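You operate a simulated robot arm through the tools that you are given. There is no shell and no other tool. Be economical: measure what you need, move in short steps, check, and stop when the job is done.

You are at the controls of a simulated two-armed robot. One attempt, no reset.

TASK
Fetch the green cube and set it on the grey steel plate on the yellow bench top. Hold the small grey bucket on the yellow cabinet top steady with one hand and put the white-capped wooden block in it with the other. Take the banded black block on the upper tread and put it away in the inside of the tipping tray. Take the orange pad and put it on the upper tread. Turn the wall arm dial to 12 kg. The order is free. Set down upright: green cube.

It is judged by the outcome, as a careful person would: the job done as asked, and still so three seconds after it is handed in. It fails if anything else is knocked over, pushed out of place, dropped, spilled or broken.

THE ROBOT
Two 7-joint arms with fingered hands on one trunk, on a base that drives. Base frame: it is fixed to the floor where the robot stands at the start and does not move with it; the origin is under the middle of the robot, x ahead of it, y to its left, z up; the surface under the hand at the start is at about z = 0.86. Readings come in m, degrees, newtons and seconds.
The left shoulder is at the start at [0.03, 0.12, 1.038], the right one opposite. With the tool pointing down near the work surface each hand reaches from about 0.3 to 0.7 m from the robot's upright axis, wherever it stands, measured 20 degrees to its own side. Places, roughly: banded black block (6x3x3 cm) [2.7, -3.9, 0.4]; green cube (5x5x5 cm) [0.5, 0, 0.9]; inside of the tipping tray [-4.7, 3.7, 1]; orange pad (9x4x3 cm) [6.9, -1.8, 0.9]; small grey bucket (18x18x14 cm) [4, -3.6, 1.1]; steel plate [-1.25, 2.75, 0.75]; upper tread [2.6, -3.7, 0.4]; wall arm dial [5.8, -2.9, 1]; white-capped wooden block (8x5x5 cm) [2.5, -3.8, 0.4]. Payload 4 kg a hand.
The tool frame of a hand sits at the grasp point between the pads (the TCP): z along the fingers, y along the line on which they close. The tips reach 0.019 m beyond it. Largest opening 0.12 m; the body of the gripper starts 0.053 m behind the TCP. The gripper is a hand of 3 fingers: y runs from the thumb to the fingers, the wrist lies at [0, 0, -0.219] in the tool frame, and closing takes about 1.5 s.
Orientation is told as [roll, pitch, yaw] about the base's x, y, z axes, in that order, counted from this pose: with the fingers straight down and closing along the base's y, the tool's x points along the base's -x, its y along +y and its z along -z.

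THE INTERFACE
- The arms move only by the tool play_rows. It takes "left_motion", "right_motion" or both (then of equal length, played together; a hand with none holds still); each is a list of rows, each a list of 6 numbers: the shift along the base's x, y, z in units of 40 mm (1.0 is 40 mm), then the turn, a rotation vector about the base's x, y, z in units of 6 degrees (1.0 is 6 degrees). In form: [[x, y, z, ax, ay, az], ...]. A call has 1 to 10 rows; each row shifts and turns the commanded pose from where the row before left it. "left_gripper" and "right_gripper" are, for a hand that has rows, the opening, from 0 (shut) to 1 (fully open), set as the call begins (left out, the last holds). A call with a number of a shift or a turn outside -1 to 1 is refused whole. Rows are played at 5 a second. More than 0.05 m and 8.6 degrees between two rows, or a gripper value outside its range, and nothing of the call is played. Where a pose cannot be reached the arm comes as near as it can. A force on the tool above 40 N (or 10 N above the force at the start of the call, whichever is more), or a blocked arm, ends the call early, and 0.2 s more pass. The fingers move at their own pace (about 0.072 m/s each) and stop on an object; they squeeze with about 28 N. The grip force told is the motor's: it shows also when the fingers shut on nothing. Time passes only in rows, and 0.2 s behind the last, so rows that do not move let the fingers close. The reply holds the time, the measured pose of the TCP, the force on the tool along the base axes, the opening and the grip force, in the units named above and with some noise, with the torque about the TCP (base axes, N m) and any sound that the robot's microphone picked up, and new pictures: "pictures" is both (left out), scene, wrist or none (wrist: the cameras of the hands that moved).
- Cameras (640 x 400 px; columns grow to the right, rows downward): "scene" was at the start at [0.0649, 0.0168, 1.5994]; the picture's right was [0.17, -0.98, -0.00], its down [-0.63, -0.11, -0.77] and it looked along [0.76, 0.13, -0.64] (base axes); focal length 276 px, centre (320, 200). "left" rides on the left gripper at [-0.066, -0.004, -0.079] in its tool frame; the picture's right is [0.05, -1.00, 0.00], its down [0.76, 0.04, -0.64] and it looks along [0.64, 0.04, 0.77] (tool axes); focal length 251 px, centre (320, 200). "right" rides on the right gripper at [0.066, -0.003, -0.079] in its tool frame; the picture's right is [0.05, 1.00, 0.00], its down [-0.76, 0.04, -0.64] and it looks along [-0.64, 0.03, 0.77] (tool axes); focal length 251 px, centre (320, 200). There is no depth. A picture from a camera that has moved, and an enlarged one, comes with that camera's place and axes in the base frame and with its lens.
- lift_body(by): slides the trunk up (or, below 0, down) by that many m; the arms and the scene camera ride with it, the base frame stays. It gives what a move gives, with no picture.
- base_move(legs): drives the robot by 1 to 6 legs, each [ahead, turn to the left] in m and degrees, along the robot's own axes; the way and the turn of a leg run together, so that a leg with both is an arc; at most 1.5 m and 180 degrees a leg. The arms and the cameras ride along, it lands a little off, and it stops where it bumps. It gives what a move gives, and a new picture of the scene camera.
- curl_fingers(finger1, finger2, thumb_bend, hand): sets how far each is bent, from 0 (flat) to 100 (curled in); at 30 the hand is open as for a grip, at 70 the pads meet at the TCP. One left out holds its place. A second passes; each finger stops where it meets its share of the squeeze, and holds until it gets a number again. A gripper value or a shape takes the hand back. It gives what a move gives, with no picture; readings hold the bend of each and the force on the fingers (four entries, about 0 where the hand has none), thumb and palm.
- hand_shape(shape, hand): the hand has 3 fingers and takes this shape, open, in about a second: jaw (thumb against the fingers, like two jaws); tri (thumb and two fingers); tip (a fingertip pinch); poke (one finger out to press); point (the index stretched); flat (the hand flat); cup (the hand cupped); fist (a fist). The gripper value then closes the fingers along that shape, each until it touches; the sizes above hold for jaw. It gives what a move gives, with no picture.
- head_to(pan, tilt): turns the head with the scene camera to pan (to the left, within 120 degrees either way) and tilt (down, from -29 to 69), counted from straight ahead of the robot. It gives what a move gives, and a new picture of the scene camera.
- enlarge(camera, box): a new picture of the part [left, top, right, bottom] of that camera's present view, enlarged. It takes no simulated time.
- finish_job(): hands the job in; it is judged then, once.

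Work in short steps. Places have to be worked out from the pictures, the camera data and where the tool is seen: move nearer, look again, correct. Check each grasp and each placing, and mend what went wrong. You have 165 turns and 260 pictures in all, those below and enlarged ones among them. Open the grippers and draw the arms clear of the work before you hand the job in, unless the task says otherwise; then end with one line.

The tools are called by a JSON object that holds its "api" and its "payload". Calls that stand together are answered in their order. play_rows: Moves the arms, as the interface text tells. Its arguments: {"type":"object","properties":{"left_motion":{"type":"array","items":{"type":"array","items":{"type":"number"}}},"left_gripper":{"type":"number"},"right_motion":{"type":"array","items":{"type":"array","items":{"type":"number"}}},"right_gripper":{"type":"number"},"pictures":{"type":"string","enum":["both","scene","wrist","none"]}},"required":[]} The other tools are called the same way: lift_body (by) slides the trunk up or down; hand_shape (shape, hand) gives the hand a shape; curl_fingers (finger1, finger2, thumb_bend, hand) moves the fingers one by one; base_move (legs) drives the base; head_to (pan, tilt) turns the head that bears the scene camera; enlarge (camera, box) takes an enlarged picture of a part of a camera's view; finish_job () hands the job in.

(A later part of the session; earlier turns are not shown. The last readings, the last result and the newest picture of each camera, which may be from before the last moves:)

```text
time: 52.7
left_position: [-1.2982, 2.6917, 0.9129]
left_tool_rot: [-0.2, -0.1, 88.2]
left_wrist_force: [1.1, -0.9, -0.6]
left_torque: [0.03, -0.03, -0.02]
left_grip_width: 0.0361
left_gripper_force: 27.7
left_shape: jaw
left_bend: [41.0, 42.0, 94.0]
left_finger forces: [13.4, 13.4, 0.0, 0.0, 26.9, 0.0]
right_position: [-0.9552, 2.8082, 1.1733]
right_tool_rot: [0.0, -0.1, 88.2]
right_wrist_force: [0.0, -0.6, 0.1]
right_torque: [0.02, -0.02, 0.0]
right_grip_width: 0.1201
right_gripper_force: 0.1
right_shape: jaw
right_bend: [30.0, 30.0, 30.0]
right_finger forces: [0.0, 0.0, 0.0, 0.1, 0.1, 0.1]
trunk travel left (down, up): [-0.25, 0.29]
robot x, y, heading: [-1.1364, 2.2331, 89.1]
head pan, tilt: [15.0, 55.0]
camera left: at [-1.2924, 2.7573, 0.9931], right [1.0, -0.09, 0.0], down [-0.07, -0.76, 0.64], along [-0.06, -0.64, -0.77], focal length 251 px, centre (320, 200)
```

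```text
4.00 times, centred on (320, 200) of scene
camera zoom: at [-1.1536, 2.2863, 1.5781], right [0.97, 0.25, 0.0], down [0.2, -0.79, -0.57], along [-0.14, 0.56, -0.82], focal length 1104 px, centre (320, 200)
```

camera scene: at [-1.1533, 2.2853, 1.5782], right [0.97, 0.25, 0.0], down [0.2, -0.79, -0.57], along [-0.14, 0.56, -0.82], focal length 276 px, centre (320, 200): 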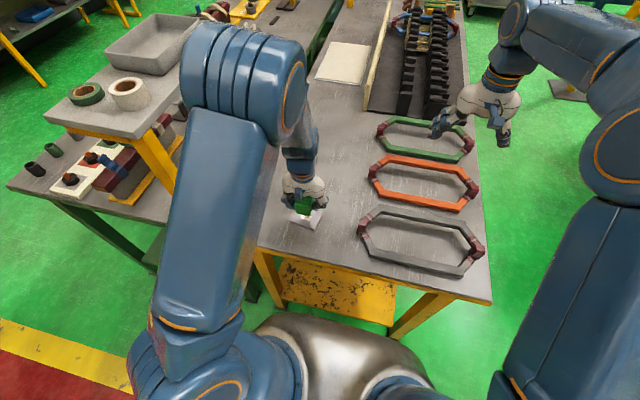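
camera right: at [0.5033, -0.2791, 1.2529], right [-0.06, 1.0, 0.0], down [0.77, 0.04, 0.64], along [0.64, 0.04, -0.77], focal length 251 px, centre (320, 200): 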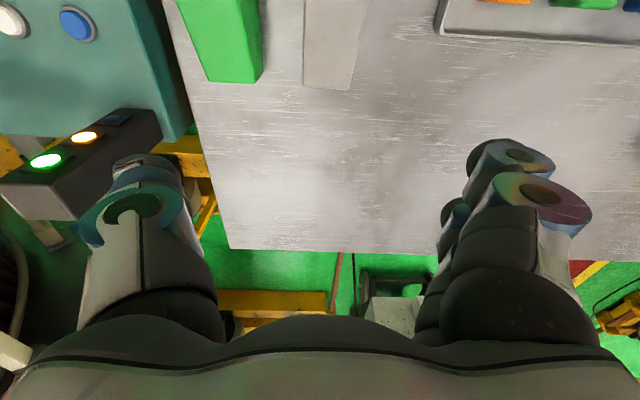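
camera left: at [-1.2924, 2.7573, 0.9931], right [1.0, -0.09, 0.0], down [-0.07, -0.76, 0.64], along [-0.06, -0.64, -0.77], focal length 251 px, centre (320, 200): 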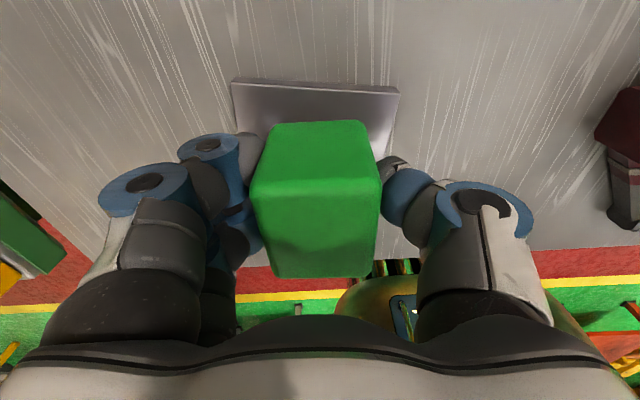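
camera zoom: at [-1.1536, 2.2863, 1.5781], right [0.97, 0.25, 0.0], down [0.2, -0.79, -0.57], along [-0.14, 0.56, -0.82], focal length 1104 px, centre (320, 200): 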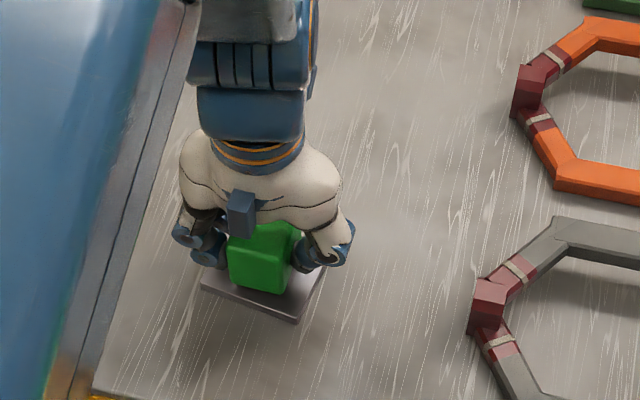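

Well centred. I go down in 3 mm steps until contact shows.

{"api": "play_rows", "payload": {"left_motion": [[0, 0, -0.08, 0, 0, 0], [0, 0, -0.08, 0, 0, 0], [0, 0, -0.08, 0, 0, 0]], "pictures": "none"}}

{"api": "play_rows", "payload": {"left_motion": [[0, 0, -0.06, 0, 0, 0], [0, 0, -0.06, 0, 0, 0]], "pictures": "none"}}

{"api": "enlarge", "payload": {"camera": "scene", "box": [270, 180, 350, 230]}}

```text
time: 53.5
left_position: [-1.2984, 2.69, 0.9045]
left_tool_rot: [0.0, 0.0, 88.0]
left_wrist_force: [0.9, 1.3, -1.0]
left_torque: [-0.01, -0.01, 0.01]
left_grip_width: 0.0361
left_gripper_force: 28.2
left_shape: jaw
left_bend: [41.0, 42.0, 94.0]
left_finger forces: [13.4, 13.5, 0.0, 0.0, 27.0, 0.0]
right_position: [-0.9567, 2.8063, 1.1733]
right_tool_rot: [0.0, 0.0, 88.2]
right_wrist_force: [0.6, 0.0, -0.2]
right_torque: [-0.03, 0.0, 0.0]
right_grip_width: 0.1201
right_gripper_force: 0.0
right_shape: jaw
right_bend: [30.0, 30.0, 30.0]
right_finger forces: [0.0, 0.0, 0.0, 0.1, 0.1, 0.0]
trunk travel left (down, up): [-0.25, 0.29]
robot x, y, heading: [-1.135, 2.2348, 89.0]
head pan, tilt: [15.0, 55.0]
```

```text
time: 54.1
left_position: [-1.2965, 2.6912, 0.8998]
left_tool_rot: [0.0, 0.0, 88.1]
left_wrist_force: [1.2, 0.5, -1.0]
left_torque: [0.0, 0.0, 0.01]
left_grip_width: 0.0357
left_gripper_force: 28.1
left_shape: jaw
left_bend: [41.0, 42.0, 94.0]
left_finger forces: [13.4, 13.5, 0.0, 0.0, 26.9, 0.1]
right_position: [-0.9553, 2.8068, 1.1738]
right_tool_rot: [0.0, -0.1, 88.1]
right_wrist_force: [0.1, 0.3, 0.3]
right_torque: [-0.02, 0.0, 0.0]
right_grip_width: 0.12
right_gripper_force: 0.1
right_shape: jaw
right_bend: [30.0, 30.0, 30.0]
right_finger forces: [0.1, 0.1, 0.0, 0.0, 0.0, 0.1]
trunk travel left (down, up): [-0.25, 0.29]
robot x, y, heading: [-1.1365, 2.2311, 89.3]
head pan, tilt: [15.0, 55.0]
```

```text
8.00 times, centred on (310, 205) of scene
camera zoom: at [-1.1535, 2.2862, 1.5781], right [0.97, 0.25, 0.0], down [0.2, -0.79, -0.57], along [-0.14, 0.56, -0.82], focal length 2207 px, centre (400, 160)
```

zoom: 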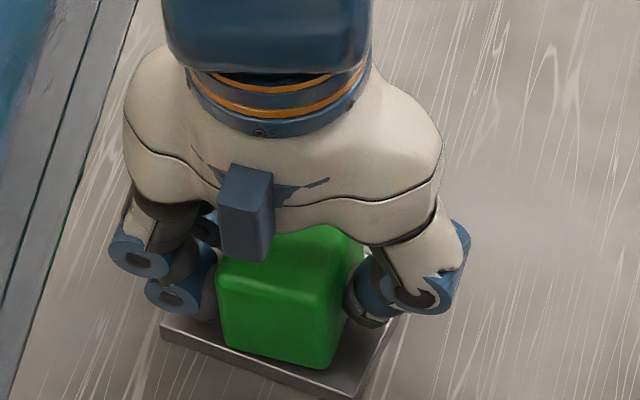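

No contact force yet; I continue down in small steps.

{"api": "play_rows", "payload": {"left_motion": [[0, 0, -0.06, 0, 0, 0], [0, 0, -0.06, 0, 0, 0], [0, 0, -0.06, 0, 0, 0]], "pictures": "none"}}

{"api": "play_rows", "payload": {"left_motion": [[0, 0, -0.06, 0, 0, 0], [0, 0, -0.06, 0, 0, 0]], "pictures": "none"}}

{"api": "enlarge", "payload": {"camera": "scene", "box": [270, 180, 350, 230]}}

```text
time: 54.9
left_position: [-1.2965, 2.6913, 0.8955]
left_tool_rot: [0.1, -0.6, 87.9]
left_wrist_force: [-0.1, 0.0, 40.8]
left_torque: [-0.06, 0.06, 0.0]
left_grip_width: 0.0398
left_gripper_force: 27.3
left_shape: jaw
left_bend: [41.0, 41.0, 99.0]
left_finger forces: [18.2, 18.9, 0.1, 0.1, 36.6, 0.0]
right_position: [-0.9548, 2.8029, 1.1759]
right_tool_rot: [0.0, -0.3, 88.1]
right_wrist_force: [1.0, 0.2, -0.7]
right_torque: [-0.01, 0.02, 0.0]
right_grip_width: 0.12
right_gripper_force: 0.0
right_shape: jaw
right_bend: [30.0, 30.0, 30.0]
right_finger forces: [0.1, 0.0, 0.1, 0.0, 0.0, 0.0]
trunk travel left (down, up): [-0.25, 0.29]
robot x, y, heading: [-1.1379, 2.2316, 89.5]
head pan, tilt: [15.0, 55.0]
```

```text
time: 55.2
left_position: [-1.2978, 2.6922, 0.8957]
left_tool_rot: [0.0, -0.7, 88.0]
left_wrist_force: [-0.9, -8.5, 34.2]
left_torque: [-0.11, 0.12, -0.09]
left_grip_width: 0.0403
left_gripper_force: 27.9
left_shape: jaw
left_bend: [40.0, 41.0, 99.0]
left_finger forces: [16.4, 16.7, 0.0, 0.0, 32.3, 0.0]
right_position: [-0.9553, 2.8041, 1.1756]
right_tool_rot: [-0.1, -0.3, 88.3]
right_wrist_force: [-0.3, -0.1, -0.2]
right_torque: [-0.01, -0.01, 0.03]
right_grip_width: 0.1201
right_gripper_force: 0.1
right_shape: jaw
right_bend: [30.0, 30.0, 30.0]
right_finger forces: [0.0, 0.0, 0.0, 0.0, 0.0, 0.0]
trunk travel left (down, up): [-0.25, 0.29]
robot x, y, heading: [-1.1349, 2.232, 89.5]
head pan, tilt: [15.0, 55.0]
stopped in row 1 (left hand): the force on the tool passed its limit at 53 N (the readings are from after the stop); the commanded pose is now the measured one
```

```text
8.00 times, centred on (310, 205) of scene
camera zoom: at [-1.1531, 2.2822, 1.5783], right [0.97, 0.25, 0.0], down [0.2, -0.79, -0.58], along [-0.14, 0.56, -0.82], focal length 2207 px, centre (400, 160)
```

zoom: 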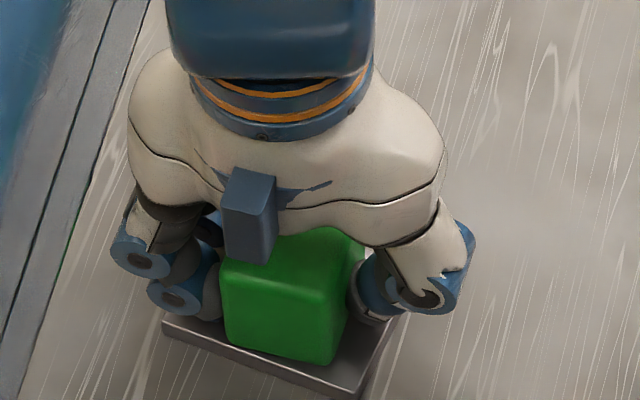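

Firm contact with the plate. I relieve 2 mm, then open the fingers moderately.

{"api": "play_rows", "payload": {"left_motion": [[0, 0, 0.06, 0, 0, 0], [0, 0, 0, 0, 0, 0]], "pictures": "none"}}

{"api": "play_rows", "payload": {"left_motion": [[0, 0, 0, 0, 0, 0], [0, 0, 0, 0, 0, 0], [0, 0, 0, 0, 0, 0], [0, 0, 0, 0, 0, 0], [0, 0, 0, 0, 0, 0]], "left_gripper": 0.75, "pictures": "wrist"}}

```text
time: 55.8
left_position: [-1.2955, 2.6912, 0.896]
left_tool_rot: [0.0, -0.6, 88.0]
left_wrist_force: [0.1, -4.9, 22.5]
left_torque: [-0.08, 0.07, -0.08]
left_grip_width: 0.0401
left_gripper_force: 28.1
left_shape: jaw
left_bend: [40.0, 41.0, 99.0]
left_finger forces: [15.3, 15.6, 0.1, 0.0, 31.0, 0.0]
right_position: [-0.9557, 2.8046, 1.1757]
right_tool_rot: [0.1, -0.2, 88.2]
right_wrist_force: [0.3, -0.8, -0.1]
right_torque: [0.01, 0.03, 0.03]
right_grip_width: 0.12
right_gripper_force: 0.0
right_shape: jaw
right_bend: [30.0, 30.0, 30.0]
right_finger forces: [0.0, 0.1, 0.0, 0.0, 0.1, 0.0]
trunk travel left (down, up): [-0.25, 0.29]
robot x, y, heading: [-1.1344, 2.2337, 89.5]
head pan, tilt: [15.0, 55.0]
```

```text
time: 57.0
left_position: [-1.2975, 2.6916, 0.8955]
left_tool_rot: [0.0, -0.4, 88.1]
left_wrist_force: [-0.3, -0.2, 0.4]
left_torque: [-0.02, -0.04, 0.01]
left_grip_width: 0.0897
left_gripper_force: 0.1
left_shape: jaw
left_bend: [26.0, 26.0, 12.0]
left_finger forces: [0.1, 0.0, 0.1, 0.1, 0.0, 0.0]
right_position: [-0.9547, 2.8056, 1.1731]
right_tool_rot: [0.0, -0.1, 88.2]
right_wrist_force: [0.2, -0.6, 0.2]
right_torque: [0.01, 0.02, 0.0]
right_grip_width: 0.1199
right_gripper_force: 0.2
right_shape: jaw
right_bend: [30.0, 30.0, 30.0]
right_finger forces: [0.0, 0.0, 0.0, 0.0, 0.1, 0.0]
trunk travel left (down, up): [-0.25, 0.29]
robot x, y, heading: [-1.1361, 2.2342, 89.3]
head pan, tilt: [15.0, 55.0]
camera left: at [-1.2921, 2.7585, 0.9753], right [1.0, -0.09, 0.0], down [-0.07, -0.77, 0.64], along [-0.06, -0.64, -0.77], focal length 251 px, centre (320, 200)
```

left: 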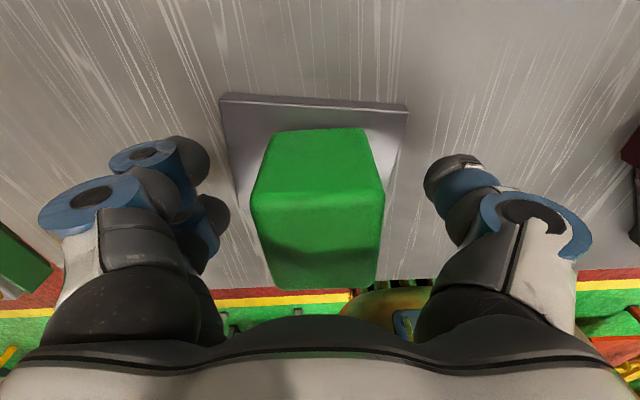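

The cube stands free on the plate. I lift straight up and back the hand to a travel pose.

{"api": "play_rows", "payload": {"left_motion": [[0, 0, 0.8, 0, 0, 0], [0, 0, 1, 0, 0, 0], [0, 0, 1, 0, 0, 0], [0, 0, 1, 0, 0, 0], [0, 0, 1, 0, 0, 0], [0, 0, 1, 0, 0, 0], [0, 0, 1, 0, 0, 0], [0, 0, 0.9, 0, 0, 0]], "pictures": "scene"}}

{"api": "enlarge", "payload": {"camera": "scene", "box": [240, 150, 400, 250]}}

{"api": "head_to", "payload": {"pan": -115, "tilt": 25}}

```text
time: 58.8
left_position: [-1.2971, 2.692, 1.203]
left_tool_rot: [0.0, -0.5, 87.8]
left_wrist_force: [0.1, 0.1, 0.6]
left_torque: [0.0, 0.01, -0.02]
left_grip_width: 0.0895
left_gripper_force: 0.0
left_shape: jaw
left_bend: [26.0, 26.0, 12.0]
left_finger forces: [0.0, 0.1, 0.1, 0.0, 0.1, 0.0]
right_position: [-0.9551, 2.8051, 1.1738]
right_tool_rot: [0.0, -0.1, 88.1]
right_wrist_force: [0.4, -0.1, 0.8]
right_torque: [0.03, 0.03, 0.01]
right_grip_width: 0.12
right_gripper_force: 0.0
right_shape: jaw
right_bend: [30.0, 30.0, 30.0]
right_finger forces: [0.0, 0.0, 0.0, 0.0, 0.0, 0.1]
trunk travel left (down, up): [-0.25, 0.29]
robot x, y, heading: [-1.1365, 2.233, 89.3]
head pan, tilt: [15.0, 55.0]
camera scene: at [-1.1536, 2.2853, 1.5782], right [0.97, 0.25, 0.0], down [0.2, -0.79, -0.57], along [-0.14, 0.56, -0.82], focal length 276 px, centre (320, 200)
```

scene: 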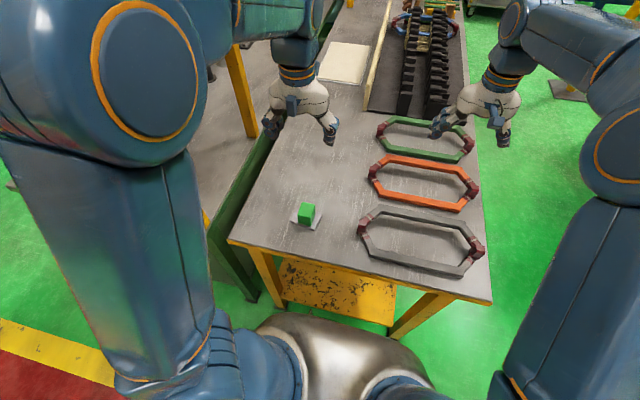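

```text
4.00 times, centred on (320, 200) of scene
camera zoom: at [-1.1536, 2.2853, 1.5782], right [0.97, 0.25, 0.0], down [0.2, -0.79, -0.57], along [-0.14, 0.56, -0.82], focal length 1104 px, centre (320, 200)
```

zoom: 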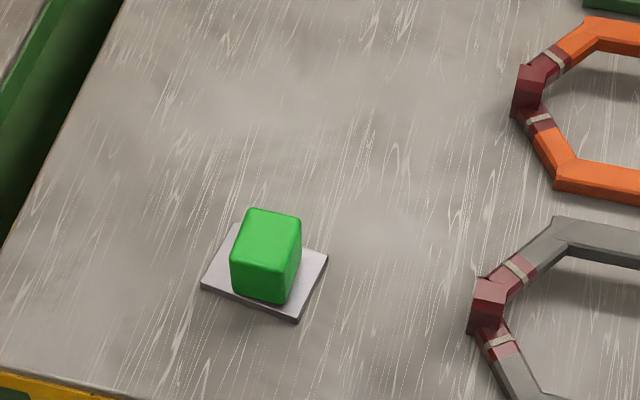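

```text
time: 61.0
left_position: [-1.296, 2.6926, 1.2022]
left_tool_rot: [-0.2, -0.3, 88.0]
left_wrist_force: [-0.7, 0.2, -0.2]
left_torque: [0.01, 0.01, -0.02]
left_grip_width: 0.0898
left_gripper_force: 0.0
left_shape: jaw
left_bend: [26.0, 26.0, 12.0]
left_finger forces: [0.0, 0.1, 0.0, 0.2, 0.0, 0.0]
right_position: [-0.9561, 2.8063, 1.1733]
right_tool_rot: [0.0, -0.1, 88.2]
right_wrist_force: [-0.2, 0.4, -0.3]
right_torque: [-0.01, -0.02, 0.0]
right_grip_width: 0.1198
right_gripper_force: 0.0
right_shape: jaw
right_bend: [30.0, 30.0, 30.0]
right_finger forces: [0.0, 0.0, 0.0, 0.0, 0.0, 0.0]
trunk travel left (down, up): [-0.25, 0.29]
robot x, y, heading: [-1.1302, 2.2351, 89.2]
head pan, tilt: [-115.0, 25.0]
camera scene: at [-1.0525, 2.1763, 1.6222], right [-0.43, -0.9, 0.0], down [-0.38, 0.18, -0.91], along [0.82, -0.39, -0.42], focal length 276 px, centre (320, 200)
```

scene: 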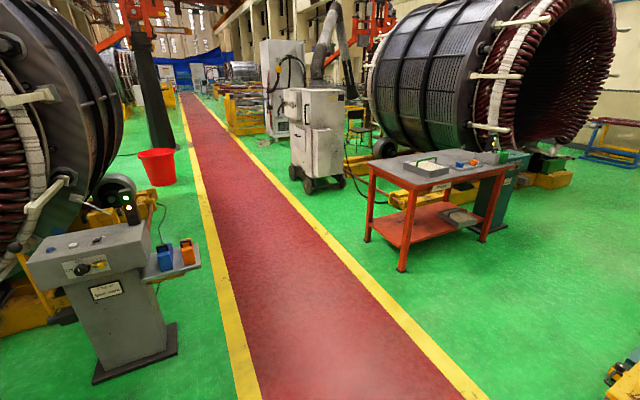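

Cube is upright on the plate. Now I drive toward the steps area: back off, turn, and pass back through the corridor by the red table.

{"api": "base_move", "payload": {"legs": [[-0.3, 0], [0, -135.8], [1.28, 0], [0, -42], [1.2, 0]]}}

{"api": "head_to", "payload": {"pan": 20, "tilt": 20}}

```text
time: 65.8
left_position: [-0.8281, 2.3068, 1.2029]
left_tool_rot: [0.2, -0.1, 29.5]
left_wrist_force: [1.9, -1.1, 0.7]
left_torque: [0.05, 0.06, 0.0]
left_grip_width: 0.0902
left_gripper_force: 0.1
left_shape: jaw
left_bend: [26.0, 26.0, 12.0]
left_finger forces: [0.0, 0.0, 0.1, 0.0, 0.0, 0.0]
right_position: [-0.5546, 2.0753, 1.1727]
right_tool_rot: [0.2, 0.0, 29.9]
right_wrist_force: [0.5, -1.8, -0.8]
right_torque: [0.12, 0.04, 0.0]
right_grip_width: 0.1199
right_gripper_force: 0.0
right_shape: jaw
right_bend: [30.0, 30.0, 30.0]
right_finger forces: [0.0, 0.1, 0.0, 0.0, 0.1, 0.0]
trunk travel left (down, up): [-0.25, 0.29]
robot x, y, heading: [-1.1801, 1.9934, 29.7]
head pan, tilt: [-115.0, 25.0]
stopped in leg 2: the robot was blocked; the commanded pose is now the measured one
camera scene: at [-1.1844, 1.8874, 1.6218], right [-1.0, -0.08, 0.0], down [-0.04, 0.42, -0.9], along [0.07, -0.9, -0.43], focal length 276 px, centre (320, 200)
```

scene: 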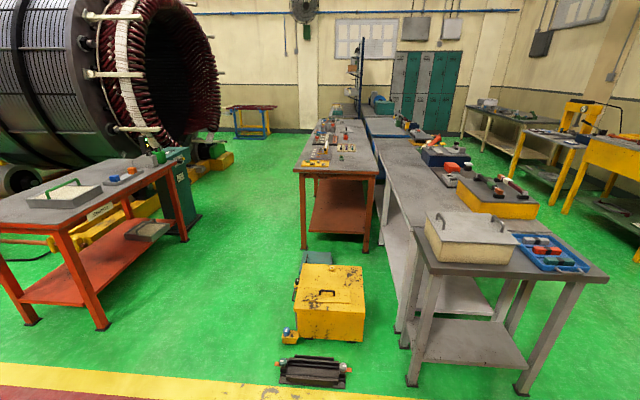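

```text
time: 68.0
left_position: [-0.8334, 2.3104, 1.2019]
left_tool_rot: [-0.1, -0.4, 29.6]
left_wrist_force: [0.8, 0.1, -0.9]
left_torque: [-0.03, -0.01, -0.03]
left_grip_width: 0.0899
left_gripper_force: 0.1
left_shape: jaw
left_bend: [26.0, 26.0, 12.0]
left_finger forces: [0.0, 0.0, 0.0, 0.1, 0.0, 0.1]
right_position: [-0.5591, 2.0808, 1.1748]
right_tool_rot: [0.1, -0.1, 29.8]
right_wrist_force: [-0.3, -0.3, 0.8]
right_torque: [-0.03, 0.01, -0.02]
right_grip_width: 0.1203
right_gripper_force: 0.2
right_shape: jaw
right_bend: [30.0, 30.0, 30.0]
right_finger forces: [0.0, 0.1, 0.0, 0.0, 0.1, 0.0]
trunk travel left (down, up): [-0.25, 0.29]
robot x, y, heading: [-1.1831, 1.9971, 29.9]
head pan, tilt: [20.0, 20.0]
camera scene: at [-1.1372, 2.0552, 1.6302], right [0.76, -0.65, 0.0], down [-0.22, -0.26, -0.94], along [0.61, 0.72, -0.34], focal length 276 px, centre (320, 200)
```

scene: 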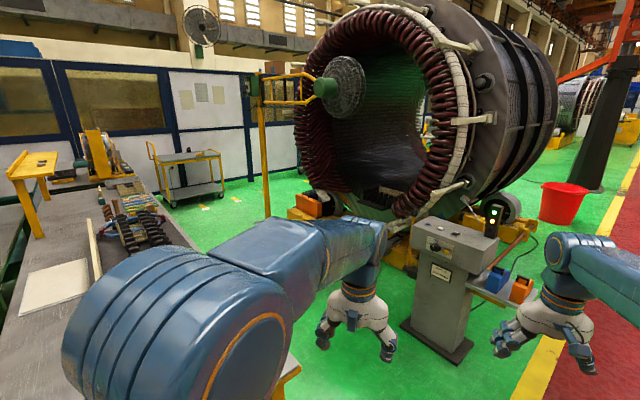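

Blocked stops seem tied to large turns rather than contact here. I back away a bit and use smaller turn legs.

{"api": "base_move", "payload": {"legs": [[-0.25, 0], [0, -35], [0, -35], [1.3, 0]]}}

```text
time: 72.5
left_position: [-0.9347, 1.7789, 1.2022]
left_tool_rot: [0.1, -0.3, -23.8]
left_wrist_force: [-0.3, -1.7, -0.4]
left_torque: [0.1, 0.01, 0.0]
left_grip_width: 0.09
left_gripper_force: 0.0
left_shape: jaw
left_bend: [26.0, 26.0, 12.0]
left_finger forces: [0.0, 0.0, 0.0, 0.0, 0.0, 0.0]
right_position: [-0.9553, 1.4234, 1.1732]
right_tool_rot: [0.4, -0.2, -23.4]
right_wrist_force: [-1.6, -0.9, -0.6]
right_torque: [0.07, 0.01, 0.02]
right_grip_width: 0.1199
right_gripper_force: 0.0
right_shape: jaw
right_bend: [30.0, 30.0, 30.0]
right_finger forces: [0.0, 0.0, 0.0, 0.0, 0.1, 0.1]
trunk travel left (down, up): [-0.25, 0.29]
robot x, y, heading: [-1.3716, 1.9388, -24.9]
head pan, tilt: [20.0, 20.0]
stopped in leg 3: the robot was blocked; the commanded pose is now the measured one
camera scene: at [-1.299, 1.9333, 1.6303], right [-0.09, -1.0, 0.0], down [-0.34, 0.03, -0.94], along [0.94, -0.08, -0.34], focal length 276 px, centre (320, 200)
```

scene: 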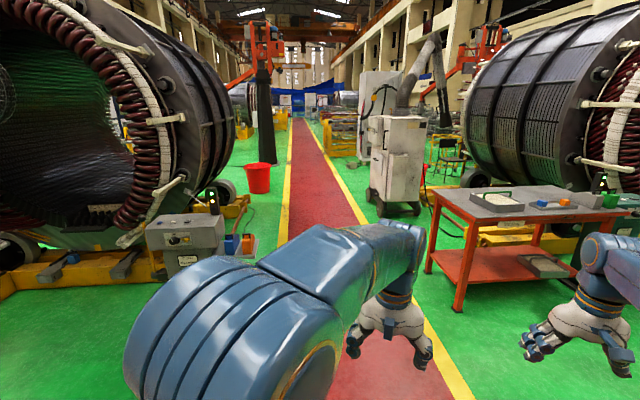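

I drive forward away from the bench, then continue turning in small legs.

{"api": "base_move", "payload": {"legs": [[0.6, 0], [0, -25]]}}

```text
time: 77.2
left_position: [-0.4889, 1.353, 1.2034]
left_tool_rot: [-0.2, -0.3, -48.7]
left_wrist_force: [0.5, 0.5, 0.0]
left_torque: [0.0, 0.04, 0.02]
left_grip_width: 0.0898
left_gripper_force: 0.1
left_shape: jaw
left_bend: [26.0, 26.0, 12.0]
left_finger forces: [0.1, 0.0, 0.1, 0.0, 0.1, 0.0]
right_position: [-0.6585, 1.0402, 1.1754]
right_tool_rot: [0.2, -0.2, -48.5]
right_wrist_force: [-0.2, 0.5, -0.5]
right_torque: [0.01, 0.0, 0.03]
right_grip_width: 0.1199
right_gripper_force: 0.2
right_shape: jaw
right_bend: [30.0, 30.0, 30.0]
right_finger forces: [0.1, 0.0, 0.0, 0.1, 0.0, 0.0]
trunk travel left (down, up): [-0.25, 0.29]
robot x, y, heading: [-0.795, 1.7018, -50.3]
head pan, tilt: [20.0, 20.0]
camera scene: at [-0.7278, 1.6713, 1.6302], right [-0.5, -0.86, 0.0], down [-0.3, 0.17, -0.94], along [0.81, -0.47, -0.34], focal length 276 px, centre (320, 200)
```

scene: 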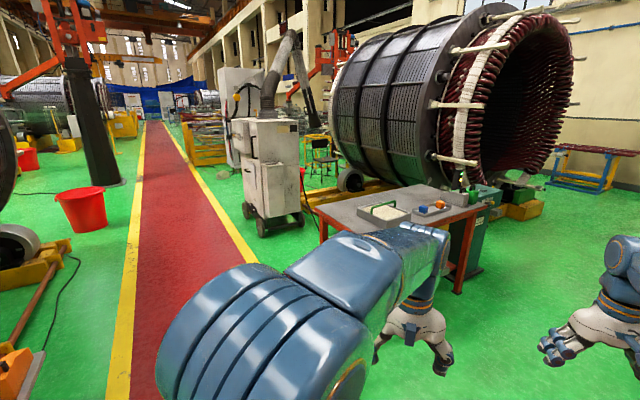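

No block this time. I continue to the corridor.

{"api": "base_move", "payload": {"legs": [[0.85, 0], [0, -20], [0, -20]]}}

{"api": "base_move", "payload": {"legs": [[1.3, 0]]}}

```text
time: 83.6
left_position: [-0.1838, 0.5967, 1.2027]
left_tool_rot: [-0.1, -0.5, -81.7]
left_wrist_force: [0.4, -0.6, -0.1]
left_torque: [0.04, -0.04, 0.0]
left_grip_width: 0.0899
left_gripper_force: 0.1
left_shape: jaw
left_bend: [26.0, 26.0, 12.0]
left_finger forces: [0.0, 0.0, 0.1, 0.1, 0.1, 0.0]
right_position: [-0.4988, 0.4255, 1.1771]
right_tool_rot: [0.2, -0.7, -81.6]
right_wrist_force: [-1.4, -0.5, -0.9]
right_torque: [0.0, -0.03, -0.01]
right_grip_width: 0.1201
right_gripper_force: 0.1
right_shape: jaw
right_bend: [30.0, 30.0, 30.0]
right_finger forces: [0.0, 0.0, 0.0, 0.1, 0.0, 0.1]
trunk travel left (down, up): [-0.25, 0.29]
robot x, y, heading: [-0.2042, 1.0692, -83.8]
head pan, tilt: [20.0, 20.0]
stopped in leg 3: the robot was blocked; the commanded pose is now the measured one
camera scene: at [-0.1729, 1.0001, 1.6302], right [-0.9, -0.44, 0.0], down [-0.15, 0.31, -0.94], along [0.41, -0.84, -0.34], focal length 276 px, centre (320, 200)
```

scene: 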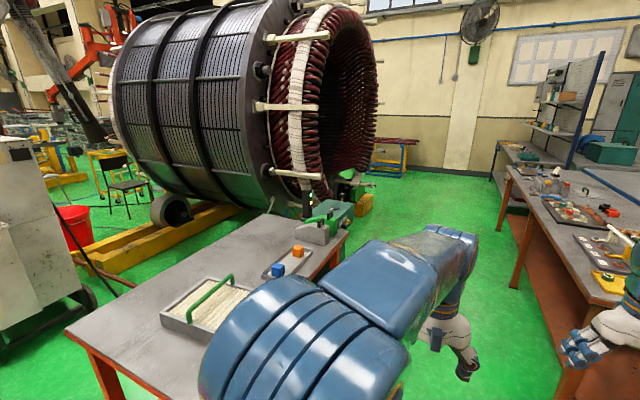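

```text
time: 90.1
left_position: [-0.0563, -0.6969, 1.2025]
left_tool_rot: [-0.3, -0.5, -82.4]
left_wrist_force: [0.1, -0.5, 0.0]
left_torque: [0.05, -0.03, 0.01]
left_grip_width: 0.0901
left_gripper_force: 0.1
left_shape: jaw
left_bend: [26.0, 26.0, 12.0]
left_finger forces: [0.0, 0.1, 0.0, 0.1, 0.0, 0.1]
right_position: [-0.3734, -0.8647, 1.1775]
right_tool_rot: [0.1, -0.6, -82.2]
right_wrist_force: [-0.8, -0.3, 0.6]
right_torque: [-0.01, -0.01, 0.0]
right_grip_width: 0.1199
right_gripper_force: 0.0
right_shape: jaw
right_bend: [30.0, 30.0, 30.0]
right_finger forces: [0.0, 0.0, 0.0, 0.1, 0.0, 0.0]
trunk travel left (down, up): [-0.25, 0.29]
robot x, y, heading: [-0.0762, -0.232, -84.4]
head pan, tilt: [20.0, 20.0]
camera scene: at [-0.0398, -0.2935, 1.6302], right [-0.9, -0.43, 0.0], down [-0.15, 0.31, -0.94], along [0.4, -0.85, -0.34], focal length 276 px, centre (320, 200)
```

scene: 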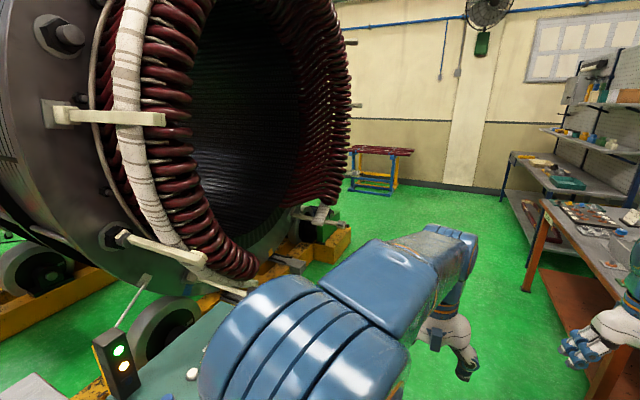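

Path ahead is clear. I drive about 2.9 m along the corridor and look left.

{"api": "base_move", "payload": {"legs": [[1.5, 0], [1.4, 0]]}}

{"api": "head_to", "payload": {"pan": 75, "tilt": 20}}

```text
time: 104.1
left_position: [0.2437, -3.5805, 1.2031]
left_tool_rot: [-0.2, -0.3, -82.2]
left_wrist_force: [0.2, -0.7, 0.1]
left_torque: [0.0, -0.02, 0.02]
left_grip_width: 0.09
left_gripper_force: 0.0
left_shape: jaw
left_bend: [26.0, 26.0, 12.0]
left_finger forces: [0.1, 0.0, 0.0, 0.0, 0.1, 0.0]
right_position: [-0.0729, -3.7481, 1.1767]
right_tool_rot: [0.1, -0.6, -82.1]
right_wrist_force: [-0.1, -0.3, -0.1]
right_torque: [0.02, 0.0, -0.03]
right_grip_width: 0.1198
right_gripper_force: 0.1
right_shape: jaw
right_bend: [30.0, 30.0, 30.0]
right_finger forces: [0.0, 0.0, 0.1, 0.0, 0.0, 0.1]
trunk travel left (down, up): [-0.25, 0.29]
robot x, y, heading: [0.2196, -3.114, -84.3]
head pan, tilt: [20.0, 20.0]
camera scene: at [0.2587, -3.1767, 1.6302], right [-0.9, -0.43, 0.0], down [-0.15, 0.31, -0.94], along [0.41, -0.85, -0.34], focal length 276 px, centre (320, 200)
```

scene: 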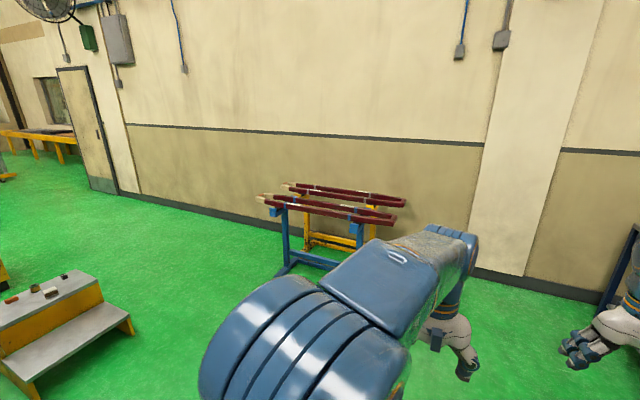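

```text
time: 105.4
left_position: [0.2428, -3.5791, 1.2025]
left_tool_rot: [-0.2, -0.5, -82.2]
left_wrist_force: [0.1, -0.4, 0.3]
left_torque: [-0.02, 0.01, 0.02]
left_grip_width: 0.0898
left_gripper_force: 0.1
left_shape: jaw
left_bend: [26.0, 26.0, 12.0]
left_finger forces: [0.0, 0.1, 0.0, 0.0, 0.0, 0.0]
right_position: [-0.0727, -3.7481, 1.1769]
right_tool_rot: [0.2, -0.6, -82.0]
right_wrist_force: [0.6, 0.5, -0.2]
right_torque: [0.02, 0.03, 0.01]
right_grip_width: 0.1202
right_gripper_force: 0.0
right_shape: jaw
right_bend: [30.0, 30.0, 30.0]
right_finger forces: [0.1, 0.0, 0.0, 0.0, 0.1, 0.0]
trunk travel left (down, up): [-0.25, 0.29]
robot x, y, heading: [0.221, -3.1122, -84.2]
head pan, tilt: [75.0, 20.0]
camera scene: at [0.3102, -3.1076, 1.6302], right [-0.16, -0.99, 0.0], down [-0.34, 0.06, -0.94], along [0.93, -0.15, -0.34], focal length 276 px, centre (320, 200)
```

scene: 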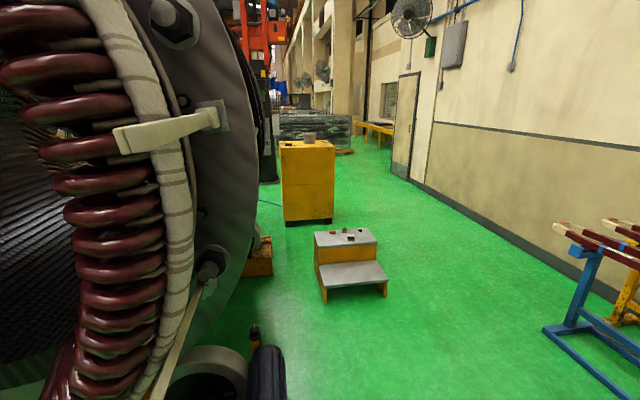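

I see the two-tread step at about x 2.2–2.75, y −4.0…−3.45, and the yellow cabinet beyond. I zoom on the objects.

{"api": "enlarge", "payload": {"camera": "scene", "box": [270, 130, 430, 230]}}

{"api": "enlarge", "payload": {"camera": "scene", "box": [305, 220, 385, 270]}}

```text
4.00 times, centred on (350, 180) of scene
camera zoom: at [0.3102, -3.1076, 1.6302], right [-0.16, -0.99, 0.0], down [-0.34, 0.06, -0.94], along [0.93, -0.15, -0.34], focal length 1104 px, centre (200, 280)
```

zoom: 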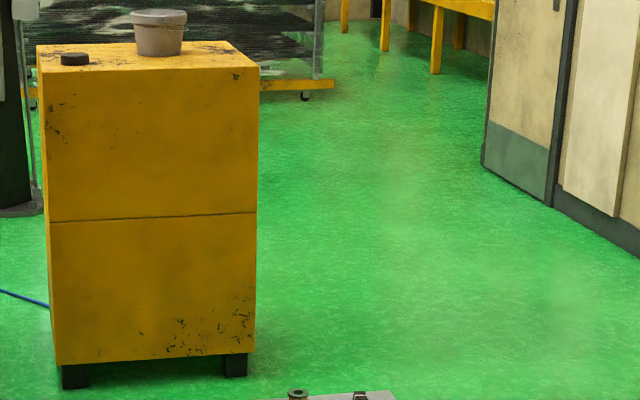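

```text
8.00 times, centred on (345, 245) of scene
camera zoom: at [0.3102, -3.1076, 1.6302], right [-0.16, -0.99, 0.0], down [-0.34, 0.06, -0.94], along [0.93, -0.15, -0.34], focal length 2207 px, centre (120, -160)
```

zoom: 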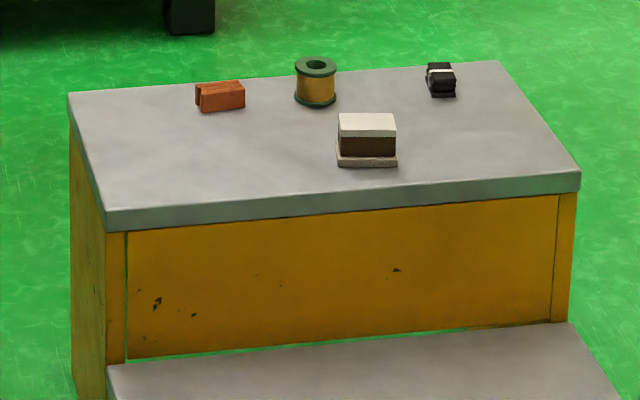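

Layout clear: white-capped block at about [2.50, −3.75], banded black at about [2.63, −3.88] on the upper tread. I'll approach from the wall side (−y), heading 90°.

{"api": "base_move", "payload": {"legs": [[1.25, 0], [0, 40]]}}

{"api": "base_move", "payload": {"legs": [[0, 40], [1.2, 0]]}}

```text
time: 113.5
left_position: [0.6272, -4.7594, 1.2027]
left_tool_rot: [-0.4, -0.3, -46.8]
left_wrist_force: [0.8, 0.8, -0.4]
left_torque: [-0.02, 0.02, 0.01]
left_grip_width: 0.0901
left_gripper_force: 0.0
left_shape: jaw
left_bend: [26.0, 26.0, 12.0]
left_finger forces: [0.0, 0.0, 0.0, 0.0, 0.0, 0.0]
right_position: [0.4681, -5.0786, 1.1781]
right_tool_rot: [0.1, -0.6, -46.4]
right_wrist_force: [-0.5, 0.7, -0.2]
right_torque: [-0.02, 0.02, -0.02]
right_grip_width: 0.1197
right_gripper_force: 0.0
right_shape: jaw
right_bend: [30.0, 30.0, 30.0]
right_finger forces: [0.0, 0.0, 0.0, 0.0, 0.0, 0.0]
trunk travel left (down, up): [-0.25, 0.29]
robot x, y, heading: [0.2992, -4.4218, -47.6]
head pan, tilt: [75.0, 20.0]
stopped in leg 2: the robot was blocked; the commanded pose is now the measured one
camera scene: at [0.371, -4.3618, 1.6301], right [0.46, -0.89, 0.0], down [-0.31, -0.16, -0.94], along [0.83, 0.43, -0.34], focal length 276 px, centre (320, 200)
```

scene: 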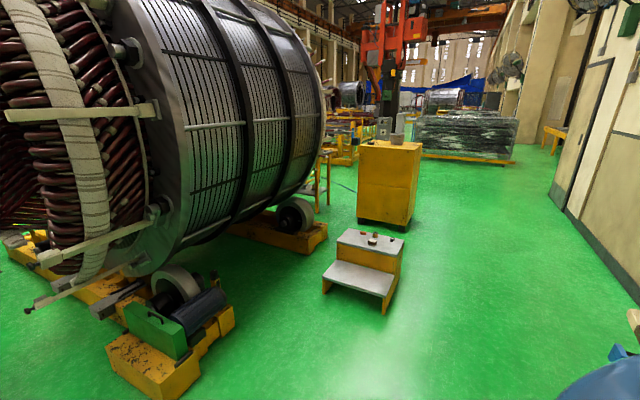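

```text
time: 116.2
left_position: [0.7808, -4.4719, 1.2026]
left_tool_rot: [-0.5, -0.3, -6.8]
left_wrist_force: [0.6, -0.2, -0.3]
left_torque: [-0.02, 0.0, -0.02]
left_grip_width: 0.09
left_gripper_force: 0.0
left_shape: jaw
left_bend: [26.0, 26.0, 12.0]
left_finger forces: [0.0, 0.0, 0.0, 0.0, 0.0, 0.0]
right_position: [0.8626, -4.8186, 1.1793]
right_tool_rot: [-0.1, -0.7, -6.7]
right_wrist_force: [-0.2, 0.4, 0.0]
right_torque: [-0.05, 0.03, 0.0]
right_grip_width: 0.1199
right_gripper_force: 0.0
right_shape: jaw
right_bend: [30.0, 30.0, 30.0]
right_finger forces: [0.0, 0.1, 0.1, 0.1, 0.1, 0.0]
trunk travel left (down, up): [-0.25, 0.29]
robot x, y, heading: [0.3007, -4.4781, -6.5]
head pan, tilt: [75.0, 20.0]
stopped in leg 2: the robot was blocked; the commanded pose is now the measured one
camera scene: at [0.3225, -4.387, 1.63], right [0.93, -0.37, 0.0], down [-0.13, -0.32, -0.94], along [0.34, 0.87, -0.34], focal length 276 px, centre (320, 200)
```

scene: 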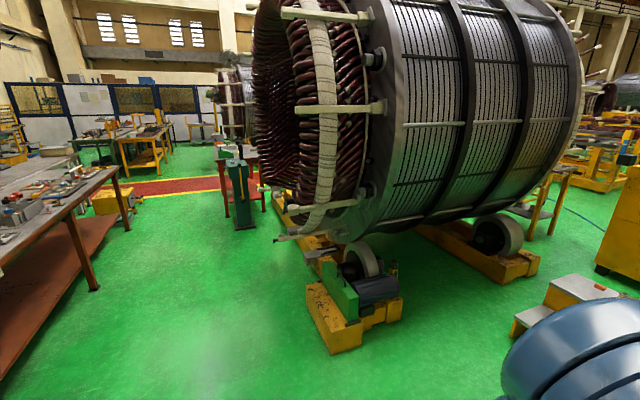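

I look ahead and right to see what may be blocking.

{"api": "head_to", "payload": {"pan": -20, "tilt": 40}}

```text
time: 117.9
left_position: [0.7766, -4.4743, 1.2036]
left_tool_rot: [-0.4, -0.4, -7.0]
left_wrist_force: [0.1, -0.1, -0.3]
left_torque: [-0.02, -0.02, -0.03]
left_grip_width: 0.09
left_gripper_force: 0.1
left_shape: jaw
left_bend: [26.0, 26.0, 12.0]
left_finger forces: [0.0, 0.1, 0.1, 0.1, 0.0, 0.0]
right_position: [0.8598, -4.823, 1.1778]
right_tool_rot: [0.0, -0.7, -6.8]
right_wrist_force: [0.8, 0.0, 0.2]
right_torque: [0.01, 0.0, 0.02]
right_grip_width: 0.1197
right_gripper_force: 0.1
right_shape: jaw
right_bend: [30.0, 30.0, 30.0]
right_finger forces: [0.1, 0.1, 0.0, 0.0, 0.0, 0.1]
trunk travel left (down, up): [-0.25, 0.29]
robot x, y, heading: [0.3074, -4.4812, -6.6]
head pan, tilt: [-20.0, 40.0]
camera scene: at [0.3614, -4.5148, 1.5988], right [-0.44, -0.9, 0.0], down [-0.58, 0.29, -0.77], along [0.69, -0.34, -0.64], focal length 276 px, centre (320, 200)
```

scene: 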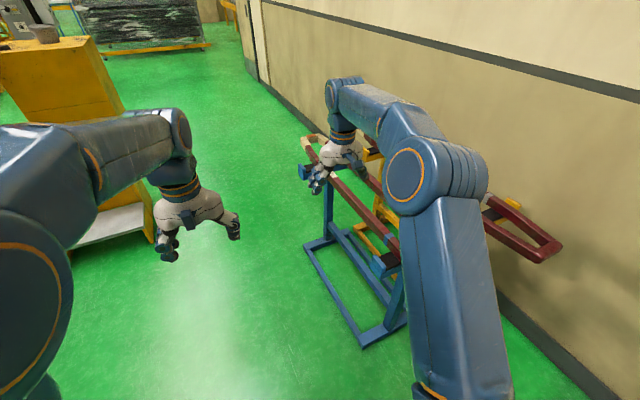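

The rack of red bars is just ahead right. I back a little, angle left through the gap, then come back parallel to the wall.

{"api": "base_move", "payload": {"legs": [[-0.15, 0], [0, 25]]}}

{"api": "base_move", "payload": {"legs": [[1.2, 0], [0, -35]]}}

```text
time: 120.6
left_position: [0.5794, -4.2599, 1.2036]
left_tool_rot: [-0.3, -0.5, 17.9]
left_wrist_force: [0.8, -0.5, -0.1]
left_torque: [-0.03, 0.0, -0.01]
left_grip_width: 0.0899
left_gripper_force: 0.2
left_shape: jaw
left_bend: [26.0, 26.0, 12.0]
left_finger forces: [0.0, 0.1, 0.1, 0.0, 0.1, 0.0]
right_position: [0.8013, -4.5392, 1.1785]
right_tool_rot: [0.1, -0.8, 18.2]
right_wrist_force: [-0.3, -0.7, 0.1]
right_torque: [0.01, 0.01, 0.04]
right_grip_width: 0.1199
right_gripper_force: 0.1
right_shape: jaw
right_bend: [30.0, 30.0, 30.0]
right_finger forces: [0.1, 0.0, 0.0, 0.0, 0.1, 0.1]
trunk travel left (down, up): [-0.25, 0.29]
robot x, y, heading: [0.1639, -4.4987, 18.4]
head pan, tilt: [-20.0, 40.0]
camera scene: at [0.231, -4.5039, 1.5988], right [-0.03, -1.0, 0.0], down [-0.64, 0.02, -0.77], along [0.77, -0.02, -0.64], focal length 276 px, centre (320, 200)
```

scene: 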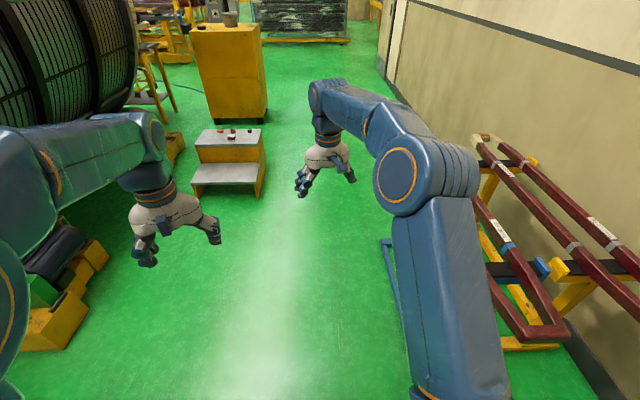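

```text
time: 128.3
left_position: [1.7749, -4.1634, 1.2036]
left_tool_rot: [-0.4, -0.4, -16.8]
left_wrist_force: [0.0, -0.2, -0.3]
left_torque: [0.0, 0.02, 0.0]
left_grip_width: 0.09
left_gripper_force: 0.0
left_shape: jaw
left_bend: [26.0, 26.0, 12.0]
left_finger forces: [0.0, 0.0, 0.0, 0.0, 0.0, 0.0]
right_position: [1.7985, -4.5205, 1.1786]
right_tool_rot: [0.0, -0.8, -16.4]
right_wrist_force: [0.6, 0.6, -1.4]
right_torque: [-0.03, 0.02, 0.04]
right_grip_width: 0.1204
right_gripper_force: 0.1
right_shape: jaw
right_bend: [30.0, 30.0, 30.0]
right_finger forces: [0.0, 0.1, 0.0, 0.0, 0.0, 0.1]
trunk travel left (down, up): [-0.25, 0.29]
robot x, y, heading: [1.3109, -4.0762, -16.9]
head pan, tilt: [-20.0, 40.0]
camera scene: at [1.3618, -4.1193, 1.5988], right [-0.6, -0.8, 0.0], down [-0.52, 0.38, -0.77], along [0.61, -0.46, -0.64], focal length 276 px, centre (320, 200)
```

scene: 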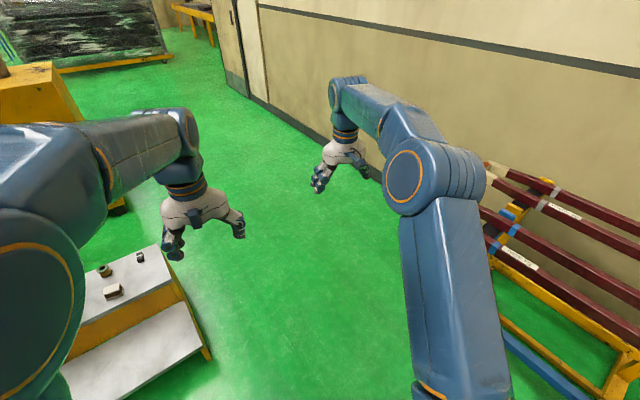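

I continue around the step's wall-side.

{"api": "base_move", "payload": {"legs": [[0, -16], [0.95, 0]]}}

{"api": "base_move", "payload": {"legs": [[0, 35], [0.6, 0]]}}

{"api": "base_move", "payload": {"legs": [[0, 40]]}}

{"api": "base_move", "payload": {"legs": [[0, 45]]}}

```text
time: 134.1
left_position: [2.5102, -4.7807, 1.2028]
left_tool_rot: [-0.4, -0.3, -32.5]
left_wrist_force: [-0.4, 0.4, -0.3]
left_torque: [-0.02, -0.01, -0.02]
left_grip_width: 0.0899
left_gripper_force: 0.0
left_shape: jaw
left_bend: [26.0, 26.0, 12.0]
left_finger forces: [0.1, 0.1, 0.0, 0.1, 0.0, 0.0]
right_position: [2.4384, -5.1293, 1.1774]
right_tool_rot: [0.1, -0.7, -32.0]
right_wrist_force: [0.1, -0.3, -1.0]
right_torque: [0.03, 0.02, 0.01]
right_grip_width: 0.1197
right_gripper_force: 0.1
right_shape: jaw
right_bend: [30.0, 30.0, 30.0]
right_finger forces: [0.0, 0.0, 0.0, 0.1, 0.1, 0.1]
trunk travel left (down, up): [-0.25, 0.29]
robot x, y, heading: [2.0876, -4.5721, -32.1]
head pan, tilt: [-20.0, 40.0]
camera scene: at [2.1241, -4.6276, 1.5988], right [-0.79, -0.61, 0.0], down [-0.39, 0.51, -0.77], along [0.47, -0.6, -0.64], focal length 276 px, centre (320, 200)
```

scene: 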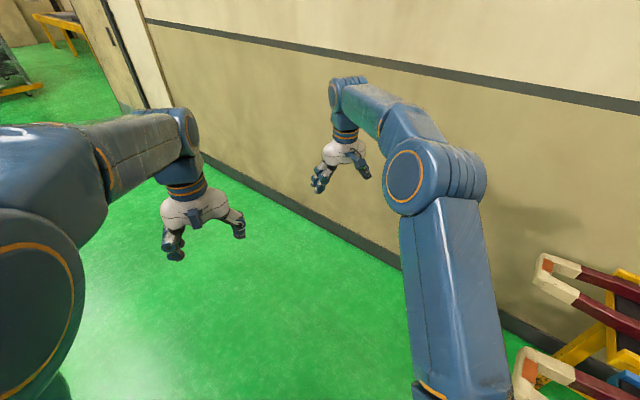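

```text
time: 139.2
left_position: [3.1547, -4.457, 1.2034]
left_tool_rot: [-0.4, -0.4, 3.3]
left_wrist_force: [-0.2, -0.8, -0.3]
left_torque: [-0.01, 0.03, 0.01]
left_grip_width: 0.0901
left_gripper_force: 0.0
left_shape: jaw
left_bend: [26.0, 26.0, 12.0]
left_finger forces: [0.0, 0.0, 0.0, 0.0, 0.1, 0.0]
right_position: [3.2991, -4.784, 1.1778]
right_tool_rot: [-0.1, -0.7, 3.6]
right_wrist_force: [0.4, 0.3, -0.8]
right_torque: [-0.03, 0.0, -0.04]
right_grip_width: 0.1198
right_gripper_force: 0.0
right_shape: jaw
right_bend: [30.0, 30.0, 30.0]
right_finger forces: [0.0, 0.0, 0.1, 0.0, 0.0, 0.0]
trunk travel left (down, up): [-0.25, 0.29]
robot x, y, heading: [2.6905, -4.5594, 3.4]
head pan, tilt: [-20.0, 40.0]
camera scene: at [2.7532, -4.5821, 1.5988], right [-0.28, -0.96, 0.0], down [-0.62, 0.18, -0.77], along [0.73, -0.22, -0.64], focal length 276 px, centre (320, 200)
```

scene: 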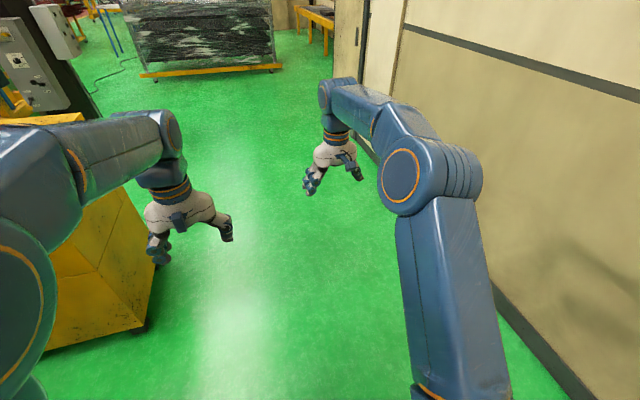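

```text
time: 141.4
left_position: [2.9812, -4.1865, 1.2043]
left_tool_rot: [-0.3, -0.4, 42.9]
left_wrist_force: [-0.4, 0.2, -0.2]
left_torque: [0.01, 0.02, 0.0]
left_grip_width: 0.09
left_gripper_force: 0.0
left_shape: jaw
left_bend: [26.0, 26.0, 12.0]
left_finger forces: [0.0, 0.0, 0.0, 0.0, 0.0, 0.0]
right_position: [3.3016, -4.3448, 1.1783]
right_tool_rot: [0.1, -0.7, 43.3]
right_wrist_force: [0.0, -0.3, -0.3]
right_torque: [0.02, -0.01, 0.02]
right_grip_width: 0.12
right_gripper_force: 0.0
right_shape: jaw
right_bend: [30.0, 30.0, 30.0]
right_finger forces: [0.0, 0.1, 0.0, 0.1, 0.0, 0.0]
trunk travel left (down, up): [-0.25, 0.29]
robot x, y, heading: [2.7254, -4.6, 43.2]
head pan, tilt: [-20.0, 40.0]
camera scene: at [2.7915, -4.577, 1.5988], right [0.39, -0.92, 0.0], down [-0.59, -0.25, -0.77], along [0.7, 0.3, -0.64], focal length 276 px, centre (320, 200)
```

scene: 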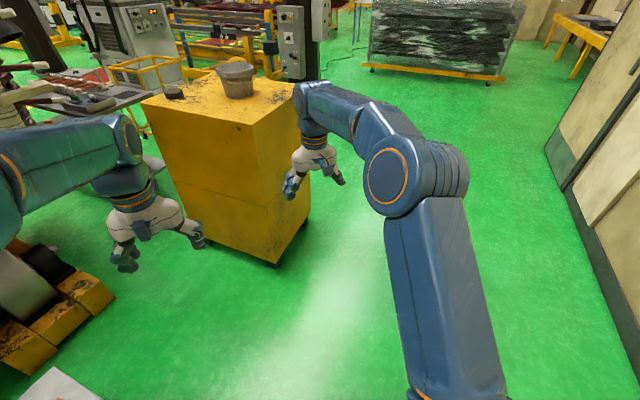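

```text
time: 143.9
left_position: [2.6046, -4.1292, 1.2043]
left_tool_rot: [-0.5, -0.4, 89.0]
left_wrist_force: [-0.3, -0.1, 1.0]
left_torque: [0.01, -0.08, 0.01]
left_grip_width: 0.09
left_gripper_force: 0.1
left_shape: jaw
left_bend: [26.0, 26.0, 12.0]
left_finger forces: [0.0, 0.1, 0.0, 0.1, 0.0, 0.0]
right_position: [2.9415, -4.0096, 1.1788]
right_tool_rot: [0.0, -0.9, 89.4]
right_wrist_force: [-1.1, 0.7, -0.1]
right_torque: [-0.03, -0.07, 0.0]
right_grip_width: 0.1199
right_gripper_force: 0.1
right_shape: jaw
right_bend: [30.0, 30.0, 30.0]
right_finger forces: [0.0, 0.0, 0.1, 0.1, 0.0, 0.0]
trunk travel left (down, up): [-0.25, 0.29]
robot x, y, heading: [2.7856, -4.6009, 88.1]
head pan, tilt: [-20.0, 40.0]
camera scene: at [2.8171, -4.5387, 1.599], right [0.93, -0.37, 0.0], down [-0.24, -0.6, -0.77], along [0.29, 0.71, -0.64], focal length 276 px, centre (320, 200)
```

scene: 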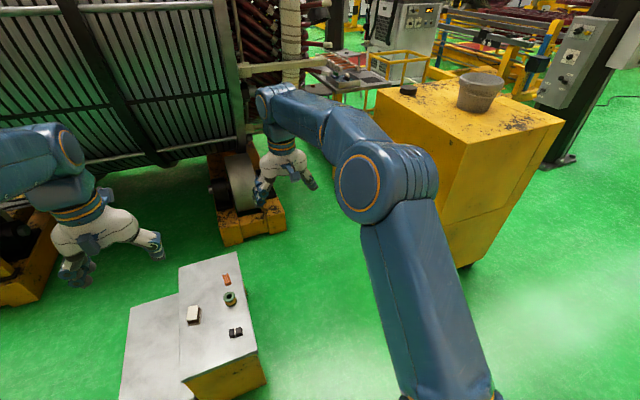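

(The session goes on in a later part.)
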